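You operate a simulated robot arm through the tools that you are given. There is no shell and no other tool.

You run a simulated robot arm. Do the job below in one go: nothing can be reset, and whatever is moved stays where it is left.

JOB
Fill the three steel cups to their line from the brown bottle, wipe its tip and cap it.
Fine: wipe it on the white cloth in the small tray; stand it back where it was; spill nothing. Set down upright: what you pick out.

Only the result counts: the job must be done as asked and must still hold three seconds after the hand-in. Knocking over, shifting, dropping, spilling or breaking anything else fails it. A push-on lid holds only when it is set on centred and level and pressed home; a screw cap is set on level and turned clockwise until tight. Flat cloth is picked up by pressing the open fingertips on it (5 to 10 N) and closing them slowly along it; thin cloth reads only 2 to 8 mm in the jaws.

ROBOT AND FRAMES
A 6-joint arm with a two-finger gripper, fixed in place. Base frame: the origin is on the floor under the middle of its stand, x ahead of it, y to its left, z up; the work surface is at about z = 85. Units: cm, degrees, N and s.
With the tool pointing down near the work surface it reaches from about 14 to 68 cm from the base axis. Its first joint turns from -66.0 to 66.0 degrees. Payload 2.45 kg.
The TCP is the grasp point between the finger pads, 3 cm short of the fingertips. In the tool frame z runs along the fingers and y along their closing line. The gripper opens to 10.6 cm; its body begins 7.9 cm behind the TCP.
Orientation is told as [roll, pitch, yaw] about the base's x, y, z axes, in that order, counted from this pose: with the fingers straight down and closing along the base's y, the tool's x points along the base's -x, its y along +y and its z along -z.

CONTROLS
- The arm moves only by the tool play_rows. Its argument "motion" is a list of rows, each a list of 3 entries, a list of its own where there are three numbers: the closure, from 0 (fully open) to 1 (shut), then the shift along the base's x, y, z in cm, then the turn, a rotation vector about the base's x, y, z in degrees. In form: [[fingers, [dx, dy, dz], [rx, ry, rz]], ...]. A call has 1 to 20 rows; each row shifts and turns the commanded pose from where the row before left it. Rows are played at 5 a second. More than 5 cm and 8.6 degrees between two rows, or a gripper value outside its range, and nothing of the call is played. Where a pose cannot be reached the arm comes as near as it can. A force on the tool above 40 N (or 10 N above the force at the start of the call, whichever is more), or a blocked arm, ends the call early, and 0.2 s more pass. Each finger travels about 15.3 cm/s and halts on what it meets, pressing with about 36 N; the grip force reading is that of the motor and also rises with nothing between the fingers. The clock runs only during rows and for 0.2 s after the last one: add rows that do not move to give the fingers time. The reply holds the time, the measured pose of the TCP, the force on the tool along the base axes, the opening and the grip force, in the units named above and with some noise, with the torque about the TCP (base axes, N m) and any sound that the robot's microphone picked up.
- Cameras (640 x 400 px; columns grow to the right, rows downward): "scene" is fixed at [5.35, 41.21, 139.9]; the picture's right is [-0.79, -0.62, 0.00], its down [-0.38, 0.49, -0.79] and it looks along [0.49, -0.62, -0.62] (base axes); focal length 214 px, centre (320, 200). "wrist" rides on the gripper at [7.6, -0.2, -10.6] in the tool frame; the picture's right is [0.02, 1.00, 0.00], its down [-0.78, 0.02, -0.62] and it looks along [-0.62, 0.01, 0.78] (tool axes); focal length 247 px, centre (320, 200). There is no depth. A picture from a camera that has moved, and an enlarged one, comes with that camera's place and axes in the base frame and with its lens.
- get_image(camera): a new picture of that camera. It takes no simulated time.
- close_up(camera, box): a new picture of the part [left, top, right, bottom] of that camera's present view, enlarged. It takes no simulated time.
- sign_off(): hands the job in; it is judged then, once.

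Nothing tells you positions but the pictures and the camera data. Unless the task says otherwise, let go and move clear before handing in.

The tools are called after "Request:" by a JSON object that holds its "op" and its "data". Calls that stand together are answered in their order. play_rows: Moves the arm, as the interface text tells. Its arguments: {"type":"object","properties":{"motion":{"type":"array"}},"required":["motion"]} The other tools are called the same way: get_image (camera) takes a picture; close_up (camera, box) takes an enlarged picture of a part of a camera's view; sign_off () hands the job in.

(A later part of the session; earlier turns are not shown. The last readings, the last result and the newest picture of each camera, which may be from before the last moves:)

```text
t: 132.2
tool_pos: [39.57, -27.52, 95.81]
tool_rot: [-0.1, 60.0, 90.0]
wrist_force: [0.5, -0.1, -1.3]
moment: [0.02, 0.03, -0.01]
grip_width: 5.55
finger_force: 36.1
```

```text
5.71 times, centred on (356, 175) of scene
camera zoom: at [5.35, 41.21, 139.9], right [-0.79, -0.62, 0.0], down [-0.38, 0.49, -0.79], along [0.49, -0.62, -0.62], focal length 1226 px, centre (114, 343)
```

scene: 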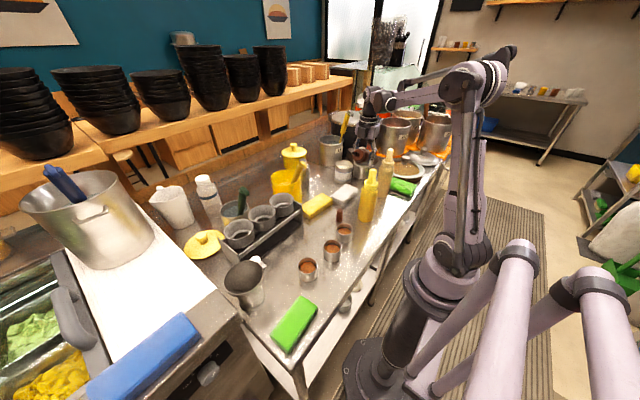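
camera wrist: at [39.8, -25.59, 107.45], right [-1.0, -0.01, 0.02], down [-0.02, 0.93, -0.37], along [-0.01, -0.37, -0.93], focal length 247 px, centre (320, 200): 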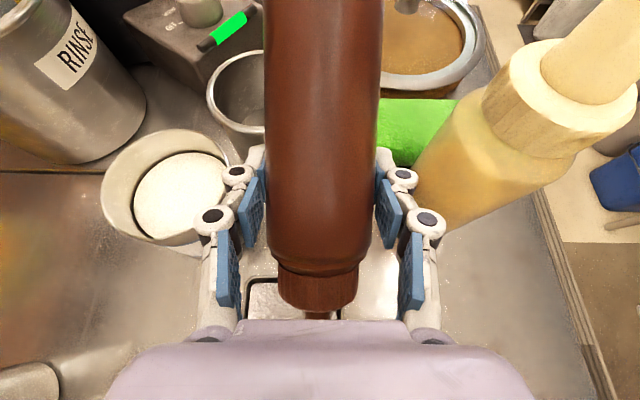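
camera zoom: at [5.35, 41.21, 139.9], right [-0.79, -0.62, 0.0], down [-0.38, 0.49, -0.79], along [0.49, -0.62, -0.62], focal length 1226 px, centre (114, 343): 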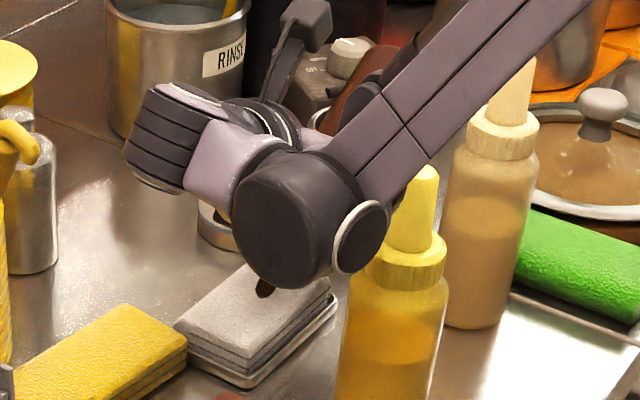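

Clearance is better now. Lowering toward the cloth, then in small steps while watching the vertical force.

Request:
{"op": "play_rows", "data": {"motion": [[0.51, [0, 0, -0.8], [0, 0, 0]], [0.51, [0, 0, -0.7], [0, 0, 0]], [0.51, [0, 0, 0], [0, 0, 0]]]}}

Request:
{"op": "close_up", "data": {"camera": "scene", "box": [320, 180, 360, 205]}}

Request:
{"op": "play_rows", "data": {"motion": [[0.51, [0, 0, -0.3], [0, 0, 0]], [0.51, [0, 0, 0], [0, 0, 0]]]}}

Request:
{"op": "play_rows", "data": {"motion": [[0.51, [0, 0, -0.2], [0, 0, 0]], [0.51, [0, 0, 0], [0, 0, 0]]]}}

Request:
{"op": "close_up", "data": {"camera": "scene", "box": [320, 180, 360, 205]}}

```text
t: 133.0
tool_pos: [39.61, -27.47, 94.34]
tool_rot: [0.0, 60.1, 90.0]
wrist_force: [0.7, -1.0, -2.5]
moment: [0.03, 0.01, 0.0]
grip_width: 5.53
finger_force: 36.1
```

```text
16.00 times, centred on (340, 192) of scene
camera zoom: at [5.36, 41.21, 139.9], right [-0.79, -0.62, 0.0], down [-0.38, 0.49, -0.79], along [0.49, -0.62, -0.62], focal length 3432 px, centre (0, 320)
```

zoom: 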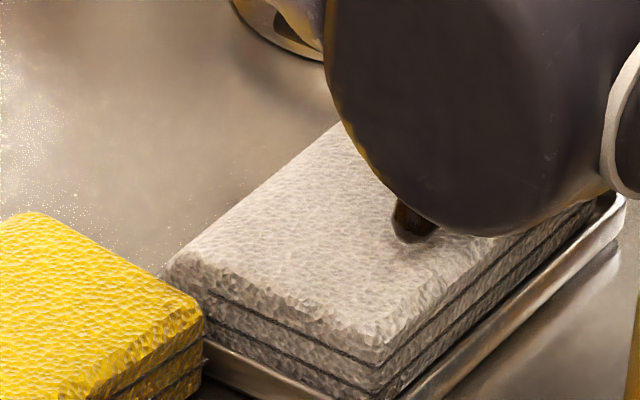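

```text
t: 133.6
tool_pos: [39.57, -27.44, 94.23]
tool_rot: [-0.1, 60.0, 89.9]
wrist_force: [0.2, 1.3, -2.2]
moment: [0.05, 0.01, -0.02]
grip_width: 5.56
finger_force: 35.4
```

```text
t: 134.2
tool_pos: [39.58, -27.35, 94.01]
tool_rot: [0.0, 60.0, 89.9]
wrist_force: [-0.3, 0.0, -2.4]
moment: [0.04, 0.02, 0.04]
grip_width: 5.53
finger_force: 36.0
```

```text
16.00 times, centred on (340, 192) of scene
camera zoom: at [5.36, 41.21, 139.9], right [-0.79, -0.62, 0.0], down [-0.38, 0.49, -0.79], along [0.49, -0.62, -0.62], focal length 3432 px, centre (0, 320)
```

zoom: 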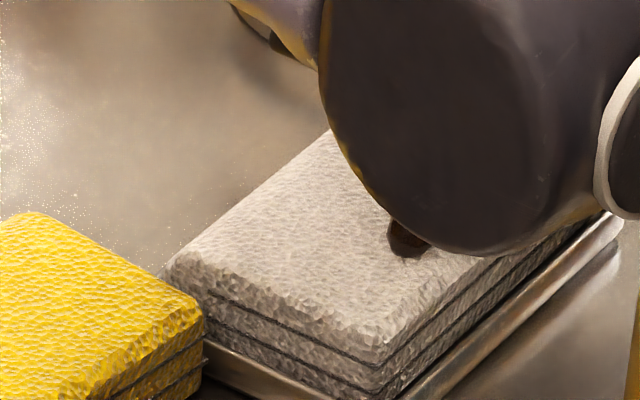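

The tip is about a centimetre above the cloth surface. Continuing down in 2 mm steps; the torque about x will reveal first contact.

Request:
{"op": "play_rows", "data": {"motion": [[0.51, [0, 0, -0.2], [0, 0, 0]], [0.51, [0, 0, -0.2], [0, 0, 0]], [0.51, [0, 0, 0], [0, 0, 0]]]}}

Request:
{"op": "play_rows", "data": {"motion": [[0.51, [0, 0, -0.2], [0, 0, 0]], [0.51, [0, 0, 0], [0, 0, 0]]]}}

Request:
{"op": "play_rows", "data": {"motion": [[0.51, [0, 0, -0.15], [0, 0, 0]], [0.51, [0, 0, 0], [0, 0, 0]]]}}

Request:
{"op": "close_up", "data": {"camera": "scene", "box": [320, 180, 360, 205]}}

```text
t: 135.0
tool_pos: [39.56, -27.55, 93.63]
tool_rot: [-0.1, 60.1, 90.0]
wrist_force: [3.0, -5.4, 11.8]
moment: [0.85, -0.15, -0.18]
grip_width: 5.52
finger_force: 35.8
```

```text
t: 135.6
tool_pos: [39.54, -27.36, 93.4]
tool_rot: [0.1, 60.0, 89.9]
wrist_force: [0.0, -5.3, 10.8]
moment: [0.85, -0.04, -0.03]
grip_width: 5.55
finger_force: 36.2
```

```text
t: 136.2
tool_pos: [39.54, -27.39, 93.1]
tool_rot: [-0.1, 60.1, 90.0]
wrist_force: [0.2, -2.6, 10.4]
moment: [0.88, -0.05, -0.05]
grip_width: 5.51
finger_force: 35.9
```

```text
16.00 times, centred on (340, 192) of scene
camera zoom: at [5.34, 41.21, 139.9], right [-0.79, -0.62, 0.0], down [-0.38, 0.49, -0.79], along [0.49, -0.62, -0.62], focal length 3432 px, centre (0, 320)
```

zoom: 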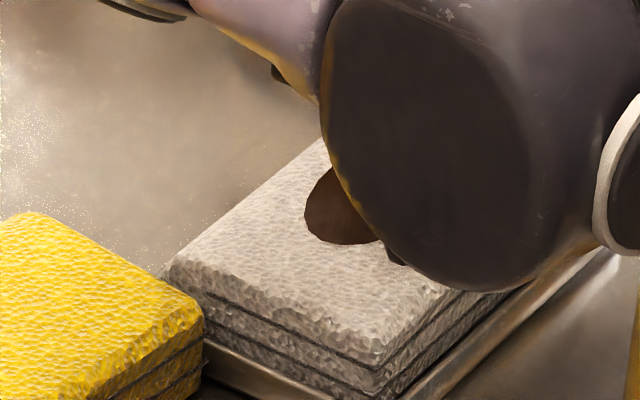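

The tip is pressing on the cloth (about 12 N), and a brown mark has appeared there, so residue is coming off. I'm pressing too firmly, so I'll ease up a little and look.

Request:
{"op": "play_rows", "data": {"motion": [[0.51, [0, 0, 0.15], [0, 0, 0]], [0.51, [0, 0, 0], [0, 0, 0]]]}}

Request:
{"op": "play_rows", "data": {"motion": [[0.51, [0, 0, 0.1], [0, 0, 0]], [0.51, [0, 0, 0], [0, 0, 0]]]}}

Request:
{"op": "close_up", "data": {"camera": "scene", "box": [320, 180, 360, 205]}}

Request:
{"op": "get_image", "data": {"camera": "wrist"}}

```text
t: 136.8
tool_pos: [39.48, -27.37, 93.2]
tool_rot: [-0.1, 60.1, 90.0]
wrist_force: [-0.3, 0.6, -1.6]
moment: [0.05, -0.02, 0.02]
grip_width: 5.53
finger_force: 35.9
```

```text
t: 137.4
tool_pos: [39.5, -27.43, 93.44]
tool_rot: [-0.1, 60.1, 90.0]
wrist_force: [-0.9, -0.1, -2.4]
moment: [0.07, -0.01, -0.04]
grip_width: 5.53
finger_force: 36.1
```

```text
16.00 times, centred on (340, 192) of scene
camera zoom: at [5.36, 41.21, 139.9], right [-0.79, -0.62, 0.0], down [-0.38, 0.49, -0.79], along [0.49, -0.62, -0.62], focal length 3432 px, centre (0, 320)
```

zoom: 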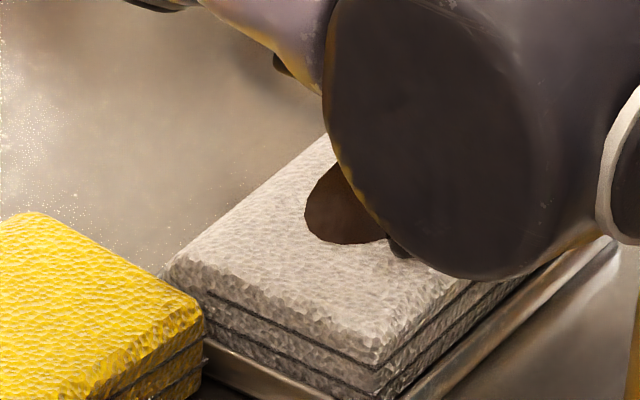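

```text
taken
camera wrist: at [39.71, -22.13, 105.28], right [-1.0, -0.01, 0.02], down [-0.02, 0.93, -0.37], along [-0.01, -0.37, -0.93], focal length 247 px, centre (320, 200)
```

wrist: 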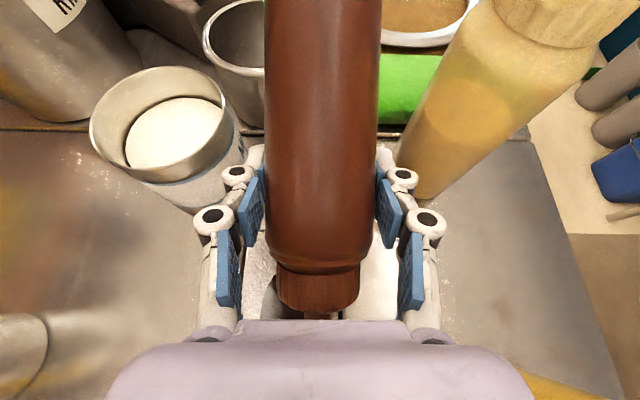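

Contact is released now; a brown mark is on the cloth. I'll raise the bottle and level the nozzle to see whether the tip is clean.

Request:
{"op": "play_rows", "data": {"motion": [[0.51, [0, 0, 1.5], [0, 0, 0]], [0.51, [0, 0, 2], [0, 0, 0]], [0.51, [0, -0.6, 0.5], [7.5, 0, 0]], [0.51, [0, -0.44, 0.5], [7.5, 0, 0]], [0.51, [0, -0.26, 0.5], [7.5, 0, 0]], [0.51, [0, -0.1, 0.3], [7.5, 0, 0]], [0.51, [0, 0, 0], [0, 0, 0]]]}}

Request:
{"op": "close_up", "data": {"camera": "scene", "box": [300, 130, 396, 190]}}

Request:
{"op": "close_up", "data": {"camera": "scene", "box": [300, 160, 396, 220]}}

```text
t: 139.0
tool_pos: [39.63, -28.76, 98.66]
tool_rot: [-0.1, 29.9, 90.0]
wrist_force: [0.0, 0.9, -1.3]
moment: [0.02, 0.0, 0.02]
grip_width: 5.54
finger_force: 36.1
```

```text
6.67 times, centred on (348, 160) of scene
camera zoom: at [5.36, 41.21, 139.9], right [-0.79, -0.62, 0.0], down [-0.38, 0.49, -0.79], along [0.49, -0.62, -0.62], focal length 1430 px, centre (133, 467)
```

zoom: 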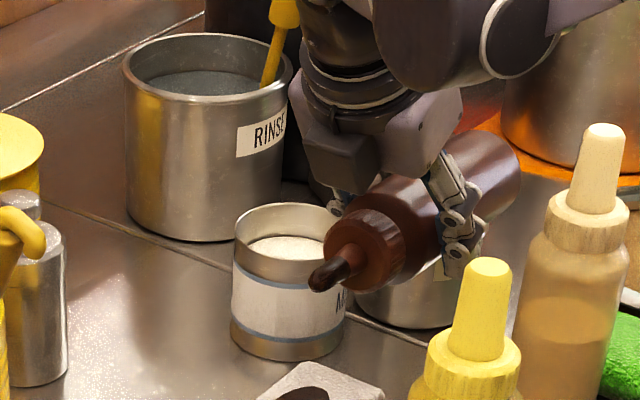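

```text
6.67 times, centred on (348, 190) of scene
camera zoom: at [5.36, 41.21, 139.9], right [-0.79, -0.62, 0.0], down [-0.38, 0.49, -0.79], along [0.49, -0.62, -0.62], focal length 1430 px, centre (133, 267)
```

zoom: 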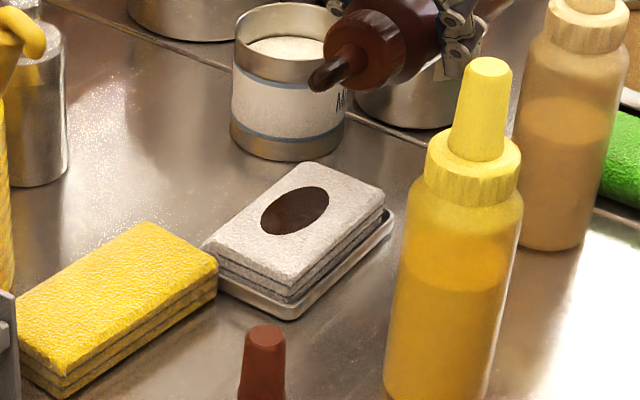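

The cloth carries a brown stain at its middle. Zooming on the tip to see if residue remains.

Request:
{"op": "close_up", "data": {"camera": "scene", "box": [334, 155, 374, 180]}}

Request:
{"op": "close_up", "data": {"camera": "scene", "box": [325, 183, 365, 208]}}

```text
16.00 times, centred on (354, 168) of scene
camera zoom: at [5.36, 41.21, 139.9], right [-0.79, -0.62, 0.0], down [-0.38, 0.49, -0.79], along [0.49, -0.62, -0.62], focal length 3432 px, centre (-224, 720)
```

zoom: 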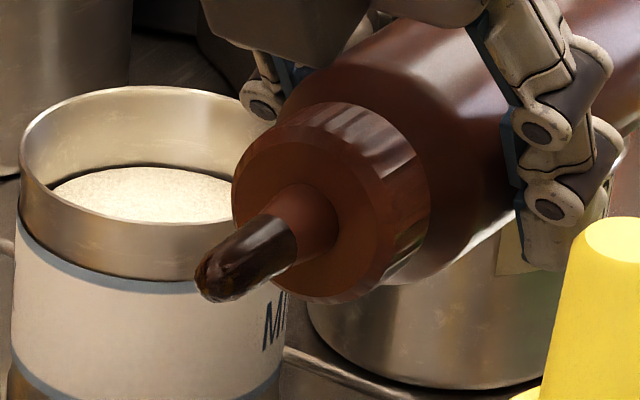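

```text
16.00 times, centred on (345, 196) of scene
camera zoom: at [5.36, 41.21, 139.9], right [-0.79, -0.62, 0.0], down [-0.38, 0.49, -0.79], along [0.49, -0.62, -0.62], focal length 3432 px, centre (-80, 272)
```

zoom: 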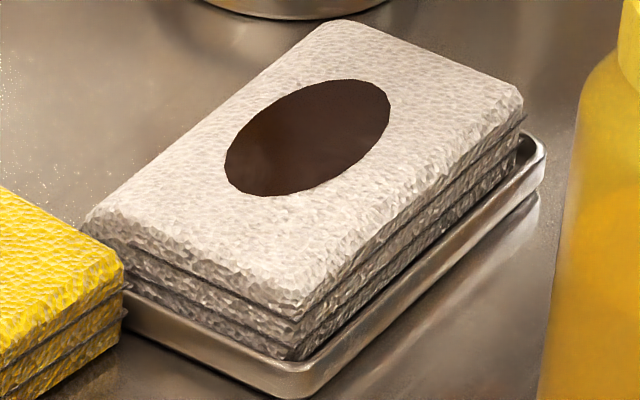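

The tip still carries a dark coating, so pressing alone isn't enough; I need real wiping strokes. I'll tilt down again and hover just above the cloth at about (39.6, -20).

Request:
{"op": "play_rows", "data": {"motion": [[0.51, [0, -0.06, -0.3], [-8.1, 0, 0]], [0.51, [0, -0.06, -1.0], [-8.1, 0, 0]], [0.51, [0, -0.06, -1.4], [-8.1, 0, 0]], [0.51, [0, -0.06, -1.5], [-8.1, 0, 0]], [0.51, [0, 0, 0], [0, 0, 0]]]}}

Request:
{"op": "close_up", "data": {"camera": "scene", "box": [310, 150, 406, 210]}}

Request:
{"op": "get_image", "data": {"camera": "wrist"}}

```text
t: 140.2
tool_pos: [39.44, -29.14, 94.46]
tool_rot: [-0.2, 62.6, 90.0]
wrist_force: [-0.1, 0.4, -1.3]
moment: [0.02, 0.0, 0.03]
grip_width: 5.55
finger_force: 35.8
```

```text
6.67 times, centred on (358, 180) of scene
camera zoom: at [5.35, 41.21, 139.9], right [-0.79, -0.62, 0.0], down [-0.38, 0.49, -0.79], along [0.49, -0.62, -0.62], focal length 1430 px, centre (67, 333)
```

zoom: 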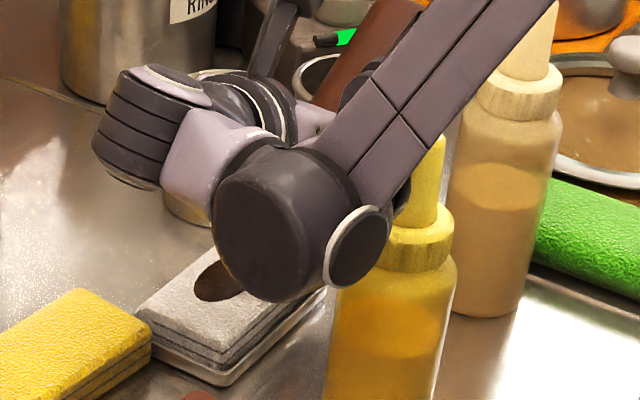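

```text
taken
camera wrist: at [39.7, -23.29, 106.06], right [-1.0, -0.01, 0.02], down [-0.02, 0.91, -0.41], along [-0.01, -0.41, -0.91], focal length 247 px, centre (320, 200)
```

wrist: 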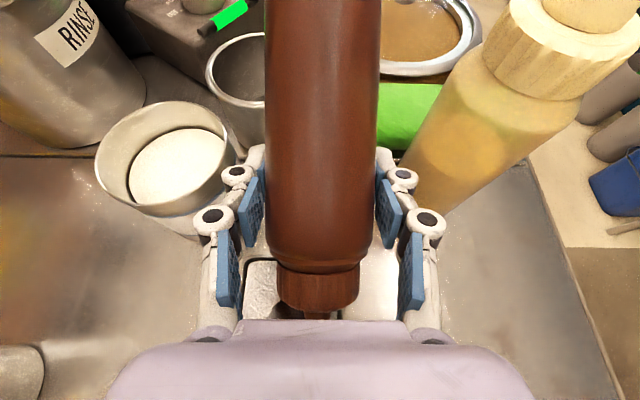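

The arm clears the yellow bottle by several centimetres. Lowering in small steps until light contact.

Request:
{"op": "play_rows", "data": {"motion": [[0.51, [0, 0, -0.3], [0, 0, 0]], [0.51, [0, 0, -0.2], [0, 0, 0]], [0.51, [0, 0, 0], [0, 0, 0]]]}}

Request:
{"op": "play_rows", "data": {"motion": [[0.51, [0, 0, -0.1], [0, 0, 0]], [0.51, [0, 0, 0], [0, 0, 0]]]}}

Request:
{"op": "play_rows", "data": {"motion": [[0.51, [0, 0, -0.1], [0, 0, 0]], [0.51, [0, 0, 0], [0, 0, 0]]]}}

Request:
{"op": "play_rows", "data": {"motion": [[0.51, [0, 0, -0.08], [0, 0, 0]], [0.51, [0, 0, 0], [0, 0, 0]]]}}

```text
t: 141.0
tool_pos: [39.66, -29.1, 94.0]
tool_rot: [0.0, 62.5, 89.9]
wrist_force: [-0.8, 0.6, -1.6]
moment: [0.07, -0.01, -0.03]
grip_width: 5.56
finger_force: 36.0
```

```text
t: 141.6
tool_pos: [39.61, -29.18, 93.89]
tool_rot: [-0.1, 62.4, 90.0]
wrist_force: [1.0, -0.8, -3.5]
moment: [0.01, 0.02, -0.02]
grip_width: 5.54
finger_force: 35.5
```

```text
t: 142.2
tool_pos: [39.58, -29.07, 93.88]
tool_rot: [-0.1, 62.4, 90.1]
wrist_force: [-0.1, -0.5, -1.2]
moment: [0.03, 0.01, -0.02]
grip_width: 5.52
finger_force: 36.0
```

```text
t: 142.8
tool_pos: [39.65, -29.01, 93.57]
tool_rot: [-0.1, 62.4, 90.0]
wrist_force: [-0.9, 0.1, -1.5]
moment: [0.05, -0.04, -0.02]
grip_width: 5.53
finger_force: 35.9
```

No contact yet. Continuing in sub-millimetre steps.

Request:
{"op": "play_rows", "data": {"motion": [[0.51, [0, 0, -0.08], [0, 0, 0]], [0.51, [0, 0, 0], [0, 0, 0]]]}}

Request:
{"op": "play_rows", "data": {"motion": [[0.51, [0, 0, -0.08], [0, 0, 0]], [0.51, [0, 0, 0], [0, 0, 0]]]}}

Request:
{"op": "play_rows", "data": {"motion": [[0.51, [0, 0, -0.06], [0, 0, 0]], [0.51, [0, 0, 0], [0, 0, 0]]]}}

```text
t: 143.4
tool_pos: [39.56, -29.22, 93.66]
tool_rot: [0.0, 62.3, 90.0]
wrist_force: [0.3, 0.3, -1.8]
moment: [0.02, -0.06, -0.01]
grip_width: 5.54
finger_force: 35.8
```

```text
t: 144.0
tool_pos: [39.45, -28.93, 93.53]
tool_rot: [-0.1, 62.3, 90.0]
wrist_force: [0.8, -0.3, -0.7]
moment: [0.11, 0.03, -0.01]
grip_width: 5.55
finger_force: 36.4
```

```text
t: 144.6
tool_pos: [39.51, -29.01, 93.46]
tool_rot: [0.0, 62.5, 90.0]
wrist_force: [0.4, -0.6, 9.3]
moment: [0.91, -0.01, 0.01]
grip_width: 5.54
finger_force: 35.9
```

Contact made (about 11 N). I'll ease off slightly and make a 3 cm wiping stroke in +y, then look at the forces.

Request:
{"op": "play_rows", "data": {"motion": [[0.51, [0, 0.3, 0.02], [0, 0, 0]], [0.51, [0, 0.6, 0], [0, 0, 0]], [0.51, [0, 0.6, 0], [0, 0, 0]]]}}

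Request:
{"op": "play_rows", "data": {"motion": [[0.51, [0, 0.6, 0], [0, 0, 0]], [0.51, [0, 0.6, 0], [0, 0, 0]], [0.51, [0, 0.3, 0], [0, 0, 0]]]}}

Request:
{"op": "close_up", "data": {"camera": "scene", "box": [325, 180, 365, 205]}}

```text
t: 145.4
tool_pos: [39.69, -27.62, 93.44]
tool_rot: [-0.2, 62.4, 89.9]
wrist_force: [0.5, -4.5, 5.1]
moment: [0.46, -0.02, 0.0]
grip_width: 5.58
finger_force: 35.6
```

```text
t: 146.2
tool_pos: [39.58, -26.04, 93.57]
tool_rot: [-0.1, 62.3, 90.0]
wrist_force: [0.4, 0.4, 0.7]
moment: [0.16, 0.01, 0.02]
grip_width: 5.54
finger_force: 36.2
```

```text
16.00 times, centred on (345, 192) of scene
camera zoom: at [5.35, 41.21, 139.9], right [-0.79, -0.62, 0.0], down [-0.38, 0.49, -0.79], along [0.49, -0.62, -0.62], focal length 3432 px, centre (-80, 320)
```

zoom: 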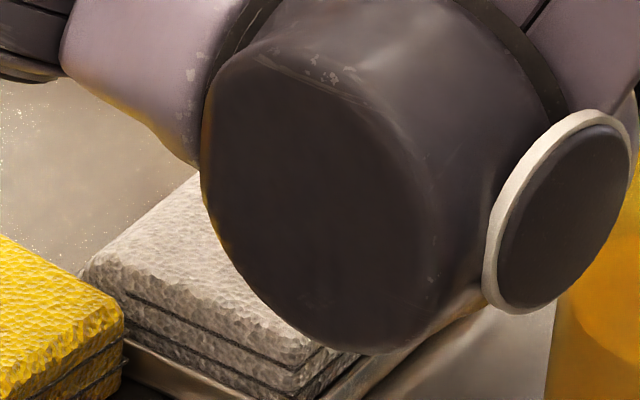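

The stroke worked with moderate force. Now a stroke back, then lift and inspect the tip.

Request:
{"op": "play_rows", "data": {"motion": [[0.51, [0, -0.3, -0.03], [0, 0, 0]], [0.51, [0, -0.6, 0], [0, 0, 0]], [0.51, [0, -0.6, 0], [0, 0, 0]]]}}

Request:
{"op": "play_rows", "data": {"motion": [[0.51, [0, -0.6, 0], [0, 0, 0]], [0.51, [0, -0.6, 0], [0, 0, 0]], [0.51, [0, -0.3, 0], [0, 0, 0]]]}}

Request:
{"op": "play_rows", "data": {"motion": [[0.51, [0, 0, 0.5], [0, 0, 0]], [0.51, [0, 0, 1.5], [0, 0, 0]], [0.51, [0, 0, 1.5], [0, 0, 0]], [0.51, [0, 0, 0.3], [8.1, 0, 0]], [0.51, [0, 0, 0.3], [8.1, 0, 0]], [0.51, [0, 0, 0.3], [8.1, 0, 0]], [0.51, [0, 0, 0.3], [8.1, 0, 0]], [0.51, [0, 0, 0], [0, 0, 0]]]}}

Request:
{"op": "close_up", "data": {"camera": "scene", "box": [334, 155, 374, 180]}}

Request:
{"op": "close_up", "data": {"camera": "scene", "box": [325, 180, 365, 205]}}

```text
t: 147.0
tool_pos: [39.65, -27.59, 93.37]
tool_rot: [-0.1, 62.4, 89.9]
wrist_force: [0.0, 1.2, 1.0]
moment: [0.27, 0.0, 0.01]
grip_width: 5.55
finger_force: 35.9
```

```text
t: 147.8
tool_pos: [39.51, -29.06, 93.47]
tool_rot: [-0.1, 62.3, 90.0]
wrist_force: [0.3, 4.4, 5.9]
moment: [0.93, -0.01, -0.01]
grip_width: 5.55
finger_force: 36.1
```

```text
t: 149.6
tool_pos: [39.61, -28.99, 98.23]
tool_rot: [-0.1, 29.9, 90.0]
wrist_force: [0.9, -0.1, -2.3]
moment: [0.06, -0.02, 0.02]
grip_width: 5.57
finger_force: 35.9
```

```text
16.00 times, centred on (354, 168) of scene
camera zoom: at [5.36, 41.21, 139.9], right [-0.79, -0.62, 0.0], down [-0.38, 0.49, -0.79], along [0.49, -0.62, -0.62], focal length 3432 px, centre (-224, 720)
```

zoom: 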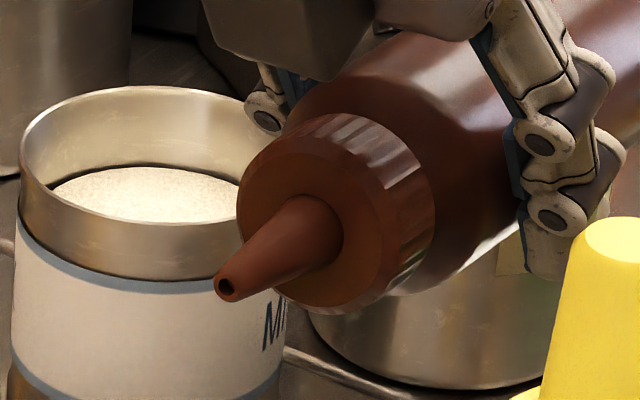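

```text
16.00 times, centred on (345, 192) of scene
camera zoom: at [5.36, 41.21, 139.9], right [-0.79, -0.62, 0.0], down [-0.38, 0.49, -0.79], along [0.49, -0.62, -0.62], focal length 3432 px, centre (-80, 320)
```

zoom: 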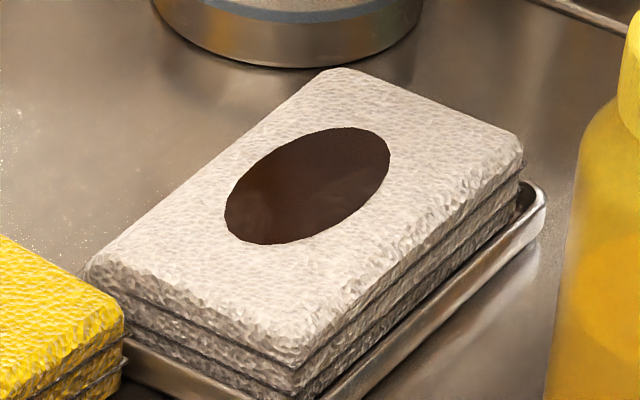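

The tip is now perfectly clean and the tray has not moved. I'll bring the bottle nozzle-up, rise, and carry it back toward the open spot near (36, 10.8), yawing to +60° on the way.

Request:
{"op": "play_rows", "data": {"motion": [[0.51, [0, 0, 1.5], [7.5, 0, 0]], [0.51, [0, 0, 1.5], [7.5, 0, 0]], [0.51, [0, 0, 2], [7.5, 0, 0]], [0.51, [0, 0, 2], [7.5, 0, 0]], [0.51, [0, 0, 3], [0, 0, 0]], [0.51, [0, 0, 3], [0, 0, 0]], [0.51, [0, 0, 3], [0, 0, 0]], [0.51, [0, 0, 0], [0, 0, 0]]]}}

Request:
{"op": "play_rows", "data": {"motion": [[0.51, [-0.15, 1.5, 0], [0, 0, -2.5]], [0.51, [-0.3, 3.0, 0], [0, 0, -2.5]], [0.51, [-0.3, 3.5, 0], [0, 0, -2.5]], [0.51, [-0.3, 3.5, 0], [0, 0, -2.5]], [0.51, [-0.3, 3.5, 0], [0, 0, -2.5]], [0.51, [-0.3, 3.5, 0], [0, 0, -2.5]], [0.51, [-0.3, 3.5, 0], [0, 0, -2.5]], [0.51, [-0.3, 3.5, 0], [0, 0, -2.5]], [0.51, [-0.3, 3.5, 0], [0, 0, -2.5]], [0.51, [-0.3, 3.5, 0], [0, 0, -2.5]], [0.51, [-0.3, 3.5, 0], [0, 0, -2.5]], [0.51, [-0.3, 3.5, 0], [0, 0, -2.5]], [0.51, [0, 0, 0], [0, 0, 0]]]}}

Request:
{"op": "get_image", "data": {"camera": "scene"}}

```text
t: 151.4
tool_pos: [39.51, -29.03, 114.32]
tool_rot: [-0.1, 0.1, 90.0]
wrist_force: [-0.4, 0.2, -2.4]
moment: [0.02, 0.0, 0.0]
grip_width: 5.53
finger_force: 35.6
```

```text
t: 154.2
tool_pos: [36.14, 10.43, 114.01]
tool_rot: [-0.1, 0.1, 59.9]
wrist_force: [0.1, 0.5, -1.1]
moment: [0.05, -0.04, -0.01]
grip_width: 5.55
finger_force: 36.0
```

```text
taken
```

scene: 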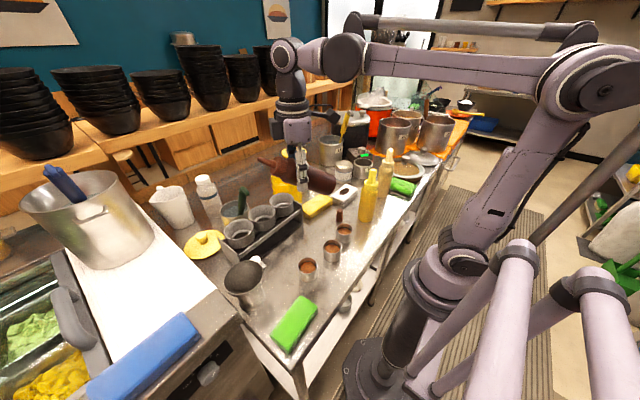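

Above the open spot. Pitching the tool outward to bring the bottle upright (stopping short of the original 60°, since it turned a few degrees in the grip), then checking verticality.

Request:
{"op": "play_rows", "data": {"motion": [[0.51, [0, 0, 1], [6.495, -3.75, 0]], [0.51, [0, 0, 1], [6.495, -3.75, 0]], [0.51, [0, 0, 1], [6.495, -3.75, 0]], [0.51, [0, 0, 0.5], [6.495, -3.75, 0]], [0.51, [0, 0, 0], [6.495, -3.75, 0]], [0.51, [0, 0, 0], [6.495, -3.75, 0]], [0.51, [0, 0, 0], [6.495, -3.75, 0]], [0.51, [0, 0, 0], [0, 0, 0]]]}}

Request:
{"op": "close_up", "data": {"camera": "scene", "box": [230, 90, 390, 190]}}

Request:
{"op": "get_image", "data": {"camera": "wrist"}}

```text
t: 156.0
tool_pos: [36.03, 10.45, 117.68]
tool_rot: [0.0, -52.7, 60.1]
wrist_force: [-0.8, -0.8, -1.6]
moment: [-0.02, -0.02, 0.04]
grip_width: 5.56
finger_force: 36.5
```

```text
4.00 times, centred on (310, 140) of scene
camera zoom: at [5.35, 41.21, 139.9], right [-0.79, -0.62, 0.0], down [-0.38, 0.49, -0.79], along [0.49, -0.62, -0.62], focal length 858 px, centre (360, 440)
```

zoom: 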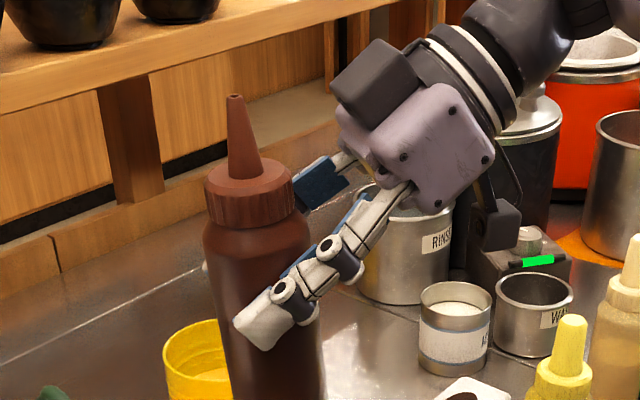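

```text
taken
camera wrist: at [29.7, -1.01, 118.03], right [-0.87, 0.49, -0.02], down [-0.02, -0.01, 1.0], along [0.49, 0.87, 0.02], focal length 247 px, centre (320, 200)
```

wrist: 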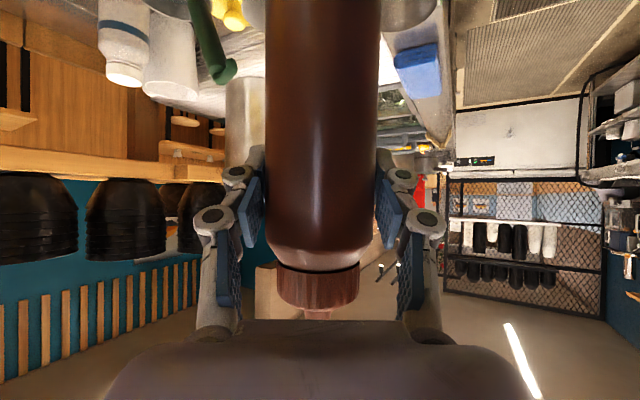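

The bottle looks close to upright but leaning slightly forward. I'll measure its lean with a view of the whole bottle.

Request:
{"op": "close_up", "data": {"camera": "scene", "box": [240, 100, 368, 180]}}

Request:
{"op": "close_up", "data": {"camera": "scene", "box": [240, 130, 368, 210]}}

```text
5.00 times, centred on (304, 140) of scene
camera zoom: at [5.35, 41.21, 139.9], right [-0.79, -0.62, 0.0], down [-0.38, 0.49, -0.79], along [0.49, -0.62, -0.62], focal length 1072 px, centre (400, 500)
```

zoom: 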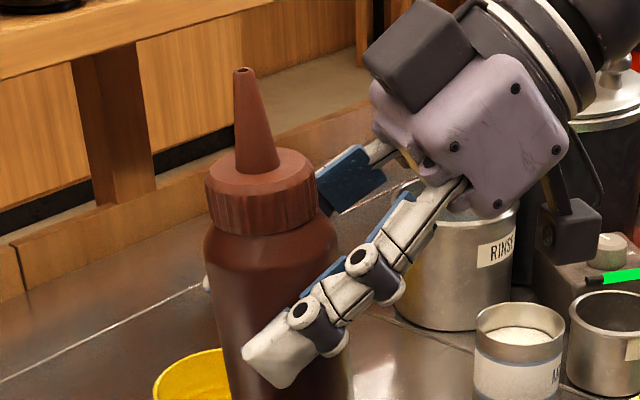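

```text
5.00 times, centred on (304, 170) of scene
camera zoom: at [5.35, 41.21, 139.9], right [-0.79, -0.62, 0.0], down [-0.38, 0.49, -0.79], along [0.49, -0.62, -0.62], focal length 1072 px, centre (400, 350)
```

zoom: 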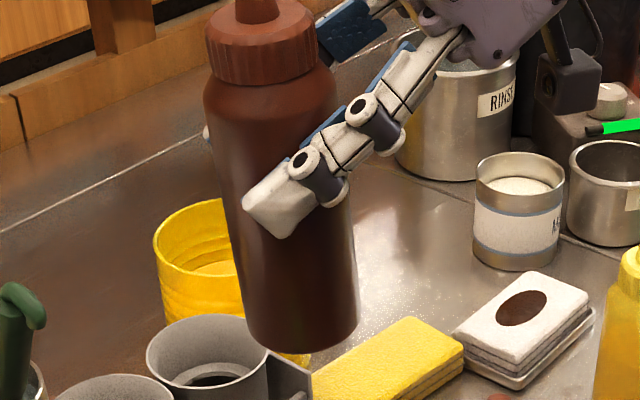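

The measured lean is about 3.5° forward. I'll correct by 3.6° and measure again.

Request:
{"op": "play_rows", "data": {"motion": [[0.51, [0, 0, 0], [3.12, -1.8, 0]], [0.51, [0, 0, 0], [0, 0, 0]]]}}

Request:
{"op": "close_up", "data": {"camera": "scene", "box": [240, 100, 368, 180]}}

Request:
{"op": "close_up", "data": {"camera": "scene", "box": [240, 130, 368, 210]}}

Request:
{"op": "get_image", "data": {"camera": "wrist"}}

```text
t: 156.6
tool_pos: [36.16, 10.57, 117.71]
tool_rot: [-0.1, -56.1, 60.0]
wrist_force: [0.1, -0.1, -1.6]
moment: [-0.01, 0.01, 0.03]
grip_width: 5.52
finger_force: 35.9
```

```text
5.00 times, centred on (304, 140) of scene
camera zoom: at [5.35, 41.21, 139.9], right [-0.79, -0.62, 0.0], down [-0.38, 0.49, -0.79], along [0.49, -0.62, -0.62], focal length 1072 px, centre (400, 500)
```

zoom: 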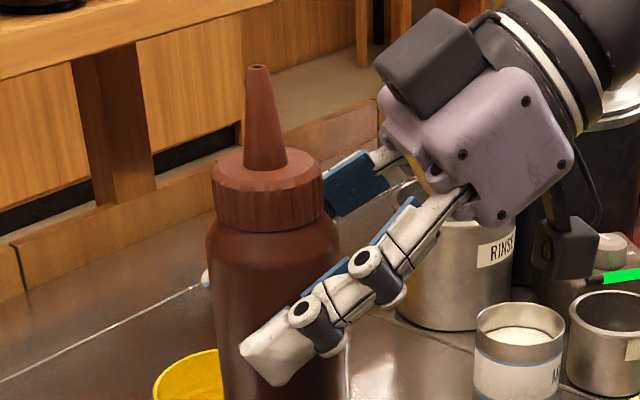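

```text
5.00 times, centred on (304, 170) of scene
camera zoom: at [5.35, 41.21, 139.9], right [-0.79, -0.62, 0.0], down [-0.38, 0.49, -0.79], along [0.49, -0.62, -0.62], focal length 1072 px, centre (400, 350)
```

zoom: 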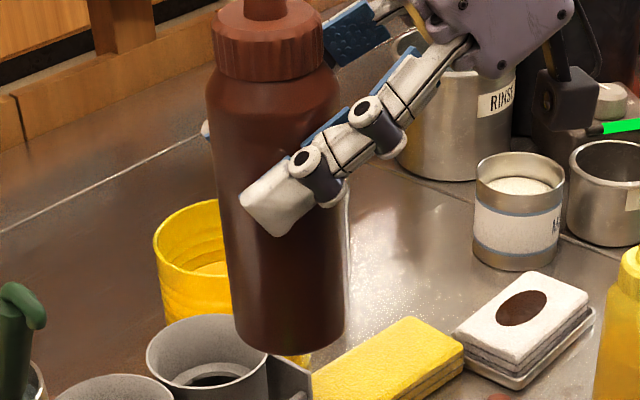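

```text
taken
camera wrist: at [29.75, -1.01, 117.23], right [-0.87, 0.49, -0.02], down [-0.06, -0.06, 1.0], along [0.49, 0.87, 0.08], focal length 247 px, centre (320, 200)
```

wrist: 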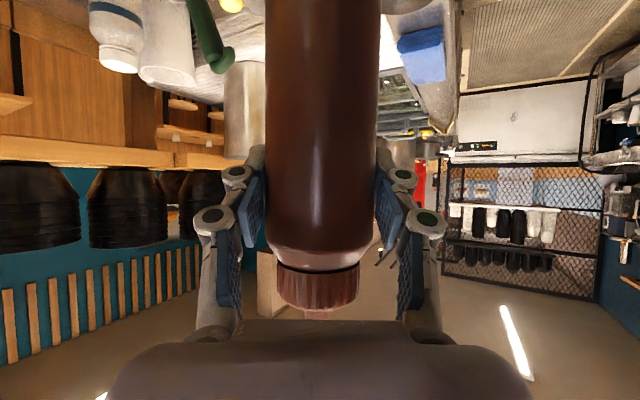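

The bottle now measures upright to within a fraction of a degree. Lowering it at the open spot, ending about 1.5 cm above the table.

Request:
{"op": "play_rows", "data": {"motion": [[0.51, [0, 0, -2], [0, 0, 0]], [0.51, [0, 0, -3], [0, 0, 0]], [0.51, [0, 0, -3], [0, 0, 0]], [0.51, [0, 0, -3], [0, 0, 0]], [0.51, [0, 0, -3], [0, 0, 0]], [0.51, [0, 0, -3], [0, 0, 0]], [0.51, [0, 0, -2.5], [0, 0, 0]], [0.51, [0, 0, -1.5], [0, 0, 0]], [0.51, [0, 0, -0.7], [0, 0, 0]], [0.51, [0, 0, 0], [0, 0, 0]]]}}

Request:
{"op": "close_up", "data": {"camera": "scene", "box": [240, 170, 368, 250]}}

Request:
{"op": "close_up", "data": {"camera": "scene", "box": [260, 200, 388, 280]}}

```text
t: 158.8
tool_pos: [35.96, 10.47, 95.86]
tool_rot: [0.0, -56.1, 60.0]
wrist_force: [-0.4, -1.6, -2.0]
moment: [0.0, 0.03, 0.01]
grip_width: 5.55
finger_force: 36.2
```

```text
5.00 times, centred on (304, 210) of scene
camera zoom: at [5.35, 41.21, 139.9], right [-0.79, -0.62, 0.0], down [-0.38, 0.49, -0.79], along [0.49, -0.62, -0.62], focal length 1072 px, centre (400, 150)
```

zoom: 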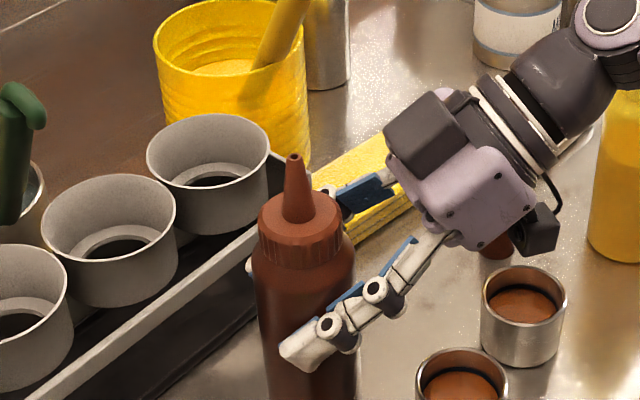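

```text
5.00 times, centred on (324, 240) of scene
camera zoom: at [5.35, 41.21, 139.9], right [-0.79, -0.62, 0.0], down [-0.38, 0.49, -0.79], along [0.49, -0.62, -0.62], focal length 1072 px, centre (300, 0)
```

zoom: 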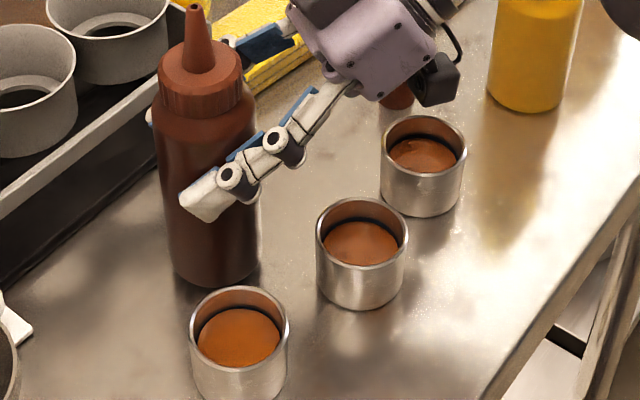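

The bottle is about a centimetre above the steel. Now the last part in small steps until it touches.

Request:
{"op": "play_rows", "data": {"motion": [[0.51, [0, 0, -0.5], [0, 0, 0]], [0.51, [0, 0, -0.4], [0, 0, 0]], [0.51, [0, 0, 0], [0, 0, 0]]]}}

Request:
{"op": "play_rows", "data": {"motion": [[0.51, [0, 0, -0.12], [0, 0, 0]], [0.51, [0, 0, 0], [0, 0, 0]]]}}

Request:
{"op": "play_rows", "data": {"motion": [[0.51, [0, 0, -0.1], [0, 0, 0]], [0.51, [0, 0, 0], [0, 0, 0]]]}}

Request:
{"op": "play_rows", "data": {"motion": [[0.51, [0, 0, -0.1], [0, 0, 0]], [0.51, [0, 0, 0], [0, 0, 0]]]}}

Request:
{"op": "close_up", "data": {"camera": "scene", "box": [280, 225, 344, 265]}}

```text
t: 159.6
tool_pos: [35.93, 10.5, 95.21]
tool_rot: [-0.1, -56.2, 59.8]
wrist_force: [-1.6, -1.5, 8.0]
moment: [0.08, -0.03, -0.01]
grip_width: 5.52
finger_force: 35.9
```

```text
t: 160.2
tool_pos: [36.12, 10.38, 95.04]
tool_rot: [0.0, -56.4, 59.8]
wrist_force: [-2.4, -3.1, 23.9]
moment: [0.26, -0.11, 0.05]
grip_width: 5.56
finger_force: 36.4
```

```text
t: 160.8
tool_pos: [35.99, 10.45, 95.01]
tool_rot: [0.0, -56.3, 59.9]
wrist_force: [-3.5, -6.1, 23.2]
moment: [0.07, -0.03, -0.02]
grip_width: 5.56
finger_force: 35.9
```

```text
t: 161.4
tool_pos: [36.11, 10.48, 94.83]
tool_rot: [0.0, -56.4, 60.0]
wrist_force: [-1.7, -3.8, 23.5]
moment: [0.13, -0.12, -0.02]
grip_width: 5.55
finger_force: 35.4
```

```text
10.00 times, centred on (312, 245) of scene
camera zoom: at [5.32, 41.19, 139.91], right [-0.79, -0.62, 0.0], down [-0.38, 0.49, -0.79], along [0.49, -0.62, -0.62], focal length 2145 px, centre (400, -250)
```

zoom: 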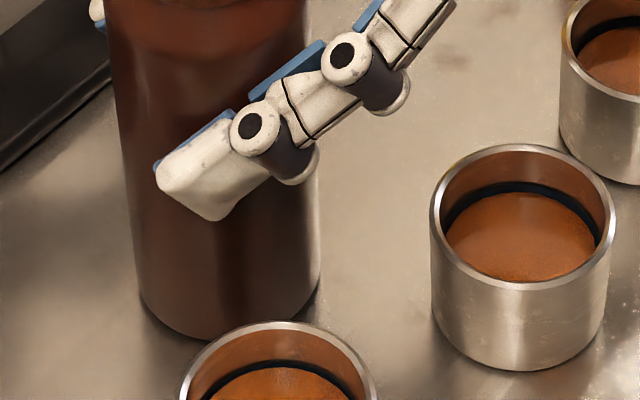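

The base is on the table (pressing about 25 N). I relax the press slightly, open slowly, and rise straight up.

Request:
{"op": "play_rows", "data": {"motion": [[0.51, [0, 0, 0.08], [0, 0, 0]], [0.51, [0, 0, 0], [0, 0, 0]]]}}

Request:
{"op": "play_rows", "data": {"motion": [[0.48, [0, 0, 0], [0, 0, 0]], [0.46, [0, 0, 0], [0, 0, 0]], [0.44, [0, 0, 0], [0, 0, 0]], [0.42, [0, 0, 0], [0, 0, 0]], [0.38, [0, 0, 0], [0, 0, 0]], [0.32, [0, 0, 0], [0, 0, 0]], [0.26, [0, 0, 0], [0, 0, 0]], [0.2, [0, 0, 0], [0, 0, 0]], [0.2, [0, 0, 0], [0, 0, 0]]]}}

Request:
{"op": "close_up", "data": {"camera": "scene", "box": [260, 190, 388, 270]}}

Request:
{"op": "get_image", "data": {"camera": "wrist"}}

```text
t: 162.0
tool_pos: [36.1, 10.58, 94.79]
tool_rot: [0.0, -56.2, 60.0]
wrist_force: [3.3, 3.2, 9.9]
moment: [0.64, -0.4, -0.04]
grip_width: 5.56
finger_force: 35.8
```

```text
t: 164.0
tool_pos: [36.18, 10.39, 94.86]
tool_rot: [0.0, -56.1, 60.1]
wrist_force: [-0.2, -0.3, 0.2]
moment: [0.06, -0.03, 0.0]
grip_width: 8.51
finger_force: 0.0
```

```text
5.00 times, centred on (324, 230) of scene
camera zoom: at [5.35, 41.21, 139.9], right [-0.79, -0.62, 0.0], down [-0.38, 0.49, -0.79], along [0.49, -0.62, -0.62], focal length 1072 px, centre (300, 50)
```

zoom: 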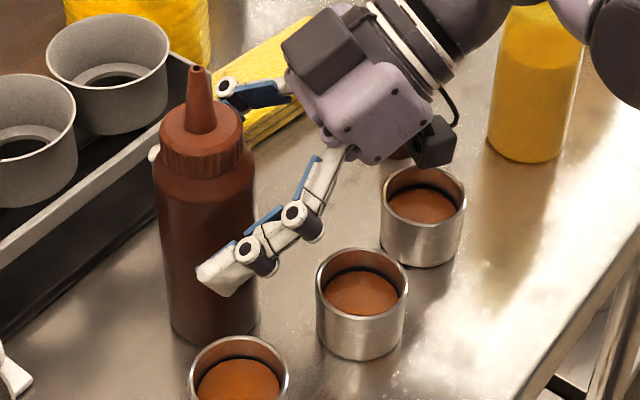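

```text
taken
camera wrist: at [29.71, -1.02, 94.38], right [-0.87, 0.49, -0.02], down [-0.05, -0.06, 1.0], along [0.49, 0.87, 0.08], focal length 247 px, centre (320, 200)
```

wrist: 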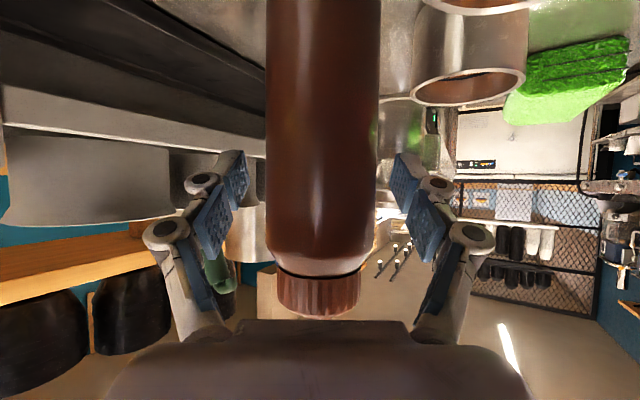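

The bottle stands upright and released. Rising straight up, then returning the tool to pointing straight down.

Request:
{"op": "play_rows", "data": {"motion": [[0.2, [0, 0, 0.5], [0, 0, 0]], [0.2, [0, 0, 2], [0, 0, 0]], [0.2, [0, 0, 3.5], [0, 0, 0]], [0.2, [0, 0, 4], [0, 0, 0]], [0.2, [0, 0, 4], [0, 0, 0]], [0.2, [0, 0, 4], [0, 0, 0]], [0.2, [0, 0, 4], [0, 0, 0]], [0.2, [0, 0, 4], [0, 0, 0]], [0.2, [0, 0, 0], [0, 0, 0]]]}}

Request:
{"op": "play_rows", "data": {"motion": [[0.25, [0, 0, 0], [-6.06, 3.5, 0]], [0.3, [0, 0, 0], [-6.06, 3.5, 0]], [0.35, [0, 0, 0], [-6.06, 3.5, 0]], [0.4, [0, 0, 0], [-6.06, 3.5, 0]], [0.4, [0, 0, 0], [-6.06, 3.5, 0]], [0.4, [0, 0, 0], [-6.06, 3.5, 0]], [0.4, [0, 0, 0], [-6.06, 3.5, 0]], [0.4, [0, 0, 0], [-6.06, 3.5, 0]], [0.4, [0, 0, 0], [0, 0, -7.5]], [0.4, [0, 0, 0], [0, 0, -7.5]], [0.4, [0, 0, 0], [0, 0, -7.5]], [0.4, [0, 0, 0], [0, 0, -7.5]], [0.4, [0, 0, 0], [0, 0, -7.5]], [0.4, [0, 0, 0], [0, 0, -7.5]], [0.4, [0, 0, 0], [0, 0, -7.5]], [0.4, [0, 0, 0], [0, 0, -7.5]], [0.4, [0, 0, 0], [0, 0, 0]]]}}

Request:
{"op": "get_image", "data": {"camera": "wrist"}}

Request:
{"op": "close_up", "data": {"camera": "scene", "box": [260, 180, 388, 260]}}

```text
t: 166.0
tool_pos: [36.12, 10.37, 120.78]
tool_rot: [0.0, -56.1, 60.0]
wrist_force: [-0.4, 0.0, -0.5]
moment: [0.02, -0.02, -0.02]
grip_width: 8.49
finger_force: 0.1
```

```text
t: 169.6
tool_pos: [36.13, 10.32, 120.89]
tool_rot: [-0.1, -0.1, -0.1]
wrist_force: [0.4, 0.3, -0.2]
moment: [0.0, 0.02, -0.01]
grip_width: 6.37
finger_force: 0.1
```

```text
taken
camera wrist: at [28.48, 10.21, 131.38], right [-0.02, 1.0, 0.0], down [0.78, 0.02, 0.62], along [0.62, 0.01, -0.78], focal length 247 px, centre (320, 200)
```

wrist: 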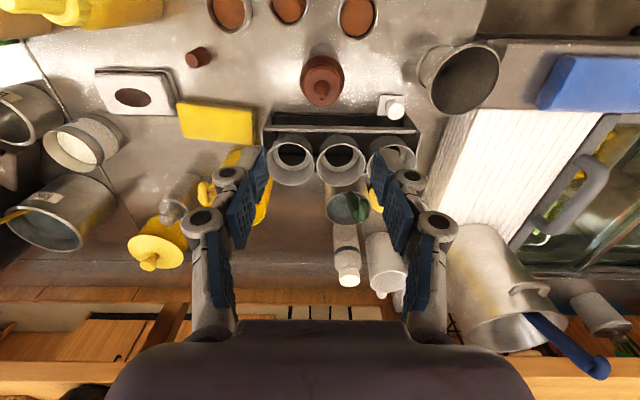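

```text
5.00 times, centred on (324, 220) of scene
camera zoom: at [5.35, 41.21, 139.9], right [-0.79, -0.62, 0.0], down [-0.38, 0.49, -0.79], along [0.49, -0.62, -0.62], focal length 1072 px, centre (300, 100)
```

zoom: 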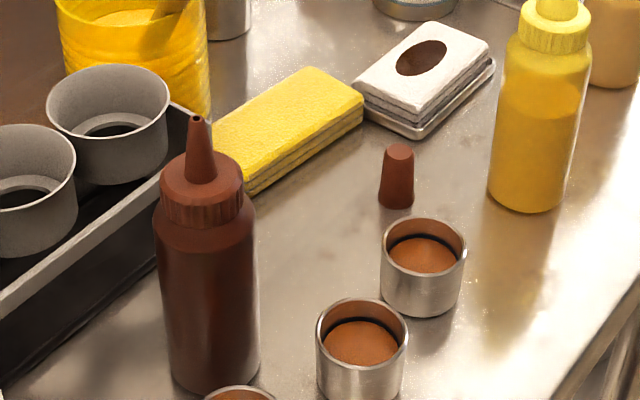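

The bottle stands clean and upright; cups, cap and cloth look right. I'll measure the bottle axis precisely for the collar grip.

Request:
{"op": "close_up", "data": {"camera": "wrist", "box": [296, 65, 344, 95]}}

Request:
{"op": "close_up", "data": {"camera": "wrist", "box": [296, 85, 344, 115]}}

Request:
{"op": "close_up", "data": {"camera": "scene", "box": [280, 195, 328, 225]}}

```text
13.33 times, centred on (320, 80) of wrist
camera zoom: at [28.48, 10.21, 131.38], right [-0.02, 1.0, 0.0], down [0.78, 0.02, 0.62], along [0.62, 0.01, -0.78], focal length 3293 px, centre (320, 1800)
```

zoom: 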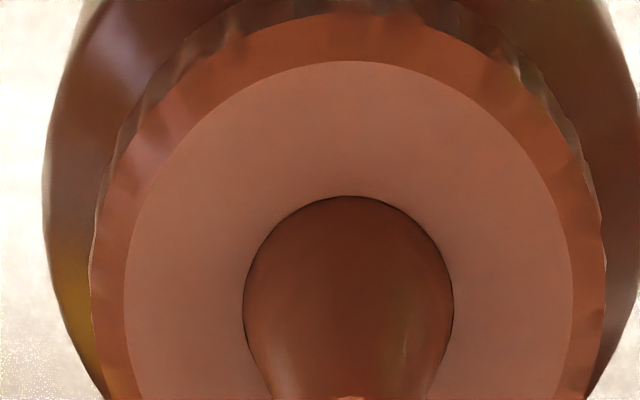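

```text
13.33 times, centred on (320, 100) of wrist
camera zoom: at [28.48, 10.21, 131.38], right [-0.02, 1.0, 0.0], down [0.78, 0.02, 0.62], along [0.62, 0.01, -0.78], focal length 3293 px, centre (320, 1533)
```

zoom: 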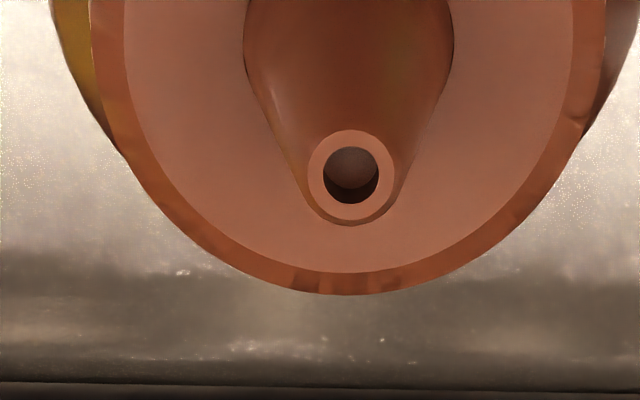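

```text
13.33 times, centred on (304, 210) of scene
camera zoom: at [5.35, 41.21, 139.9], right [-0.79, -0.62, 0.0], down [-0.38, 0.49, -0.79], along [0.49, -0.62, -0.62], focal length 2860 px, centre (533, 67)
```

zoom: 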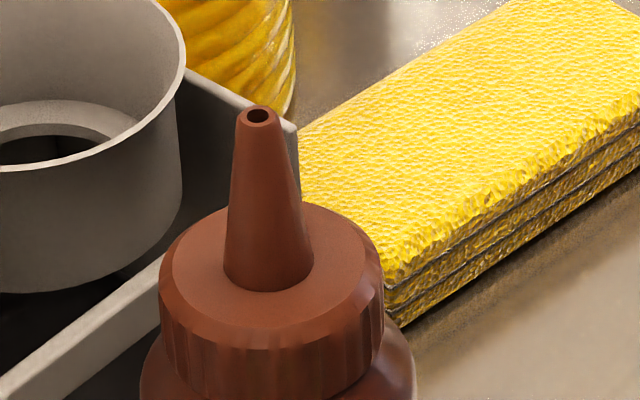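

The bottle axis lies within a millimetre of the tool axis. Descending onto the collar with the fingers at 6.4 cm opening.

Request:
{"op": "play_rows", "data": {"motion": [[0.4, [0.04, 0.08, -3], [0, 0, 0]], [0.4, [0, 0, -4], [0, 0, 0]], [0.4, [0, 0, -4], [0, 0, 0]], [0.4, [0, 0, -3.5], [0, 0, 0]], [0.4, [0, 0, -2], [0, 0, 0]], [0.4, [0, 0, -1.5], [0, 0, 0]], [0.4, [0, 0, 0], [0, 0, 0]]]}}

Request:
{"op": "close_up", "data": {"camera": "wrist", "box": [220, 80, 420, 205]}}

```text
t: 171.2
tool_pos: [36.03, 10.48, 102.83]
tool_rot: [-0.1, -0.1, 0.0]
wrist_force: [-0.5, -0.3, 0.1]
moment: [0.02, 0.04, 0.0]
grip_width: 6.33
finger_force: 0.0
```

```text
3.20 times, centred on (320, 142) of wrist
camera zoom: at [28.39, 10.25, 113.33], right [-0.02, 1.0, 0.0], down [0.78, 0.02, 0.62], along [0.62, 0.01, -0.78], focal length 790 px, centre (320, 384)
```

zoom: 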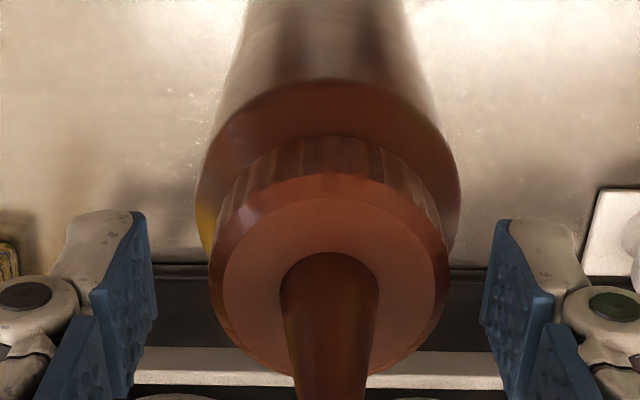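

The collar is about 2 mm toward +y of the finger centre; correcting, and lowering the last centimetre.

Request:
{"op": "play_rows", "data": {"motion": [[0.4, [0, 0.17, 0], [0, 0, 0]], [0.4, [0, 0, -0.6], [0, 0, 0]], [0.4, [0, 0, -0.4], [0, 0, 0]], [0.4, [0, 0, 0], [0, 0, 0]]]}}

Request:
{"op": "close_up", "data": {"camera": "wrist", "box": [220, 80, 420, 205]}}

Request:
{"op": "close_up", "data": {"camera": "scene", "box": [260, 185, 340, 235]}}

```text
t: 172.2
tool_pos: [36.29, 10.64, 101.81]
tool_rot: [-0.1, -0.1, -0.1]
wrist_force: [-1.0, 0.0, 0.6]
moment: [-0.02, -0.01, 0.02]
grip_width: 6.34
finger_force: 0.1
```

```text
3.20 times, centred on (320, 142) of wrist
camera zoom: at [28.55, 10.4, 112.37], right [-0.02, 1.0, 0.0], down [0.78, 0.02, 0.62], along [0.62, 0.01, -0.78], focal length 790 px, centre (320, 384)
```

zoom: 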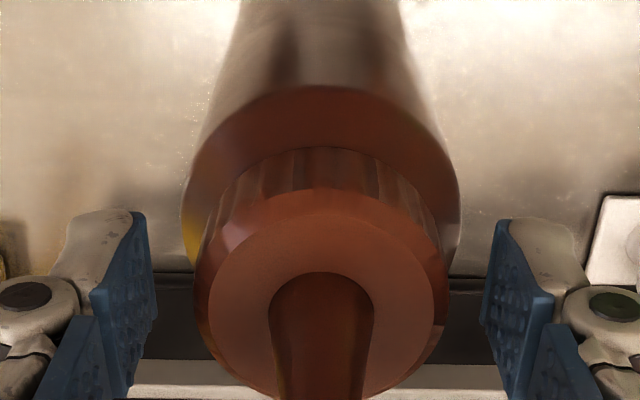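

```text
8.00 times, centred on (300, 210) of scene
camera zoom: at [5.35, 41.21, 139.9], right [-0.79, -0.62, 0.0], down [-0.38, 0.49, -0.79], along [0.49, -0.62, -0.62], focal length 1716 px, centre (480, 120)
```

zoom: 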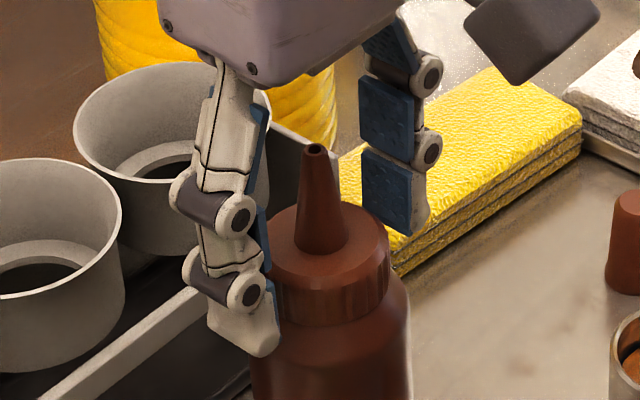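

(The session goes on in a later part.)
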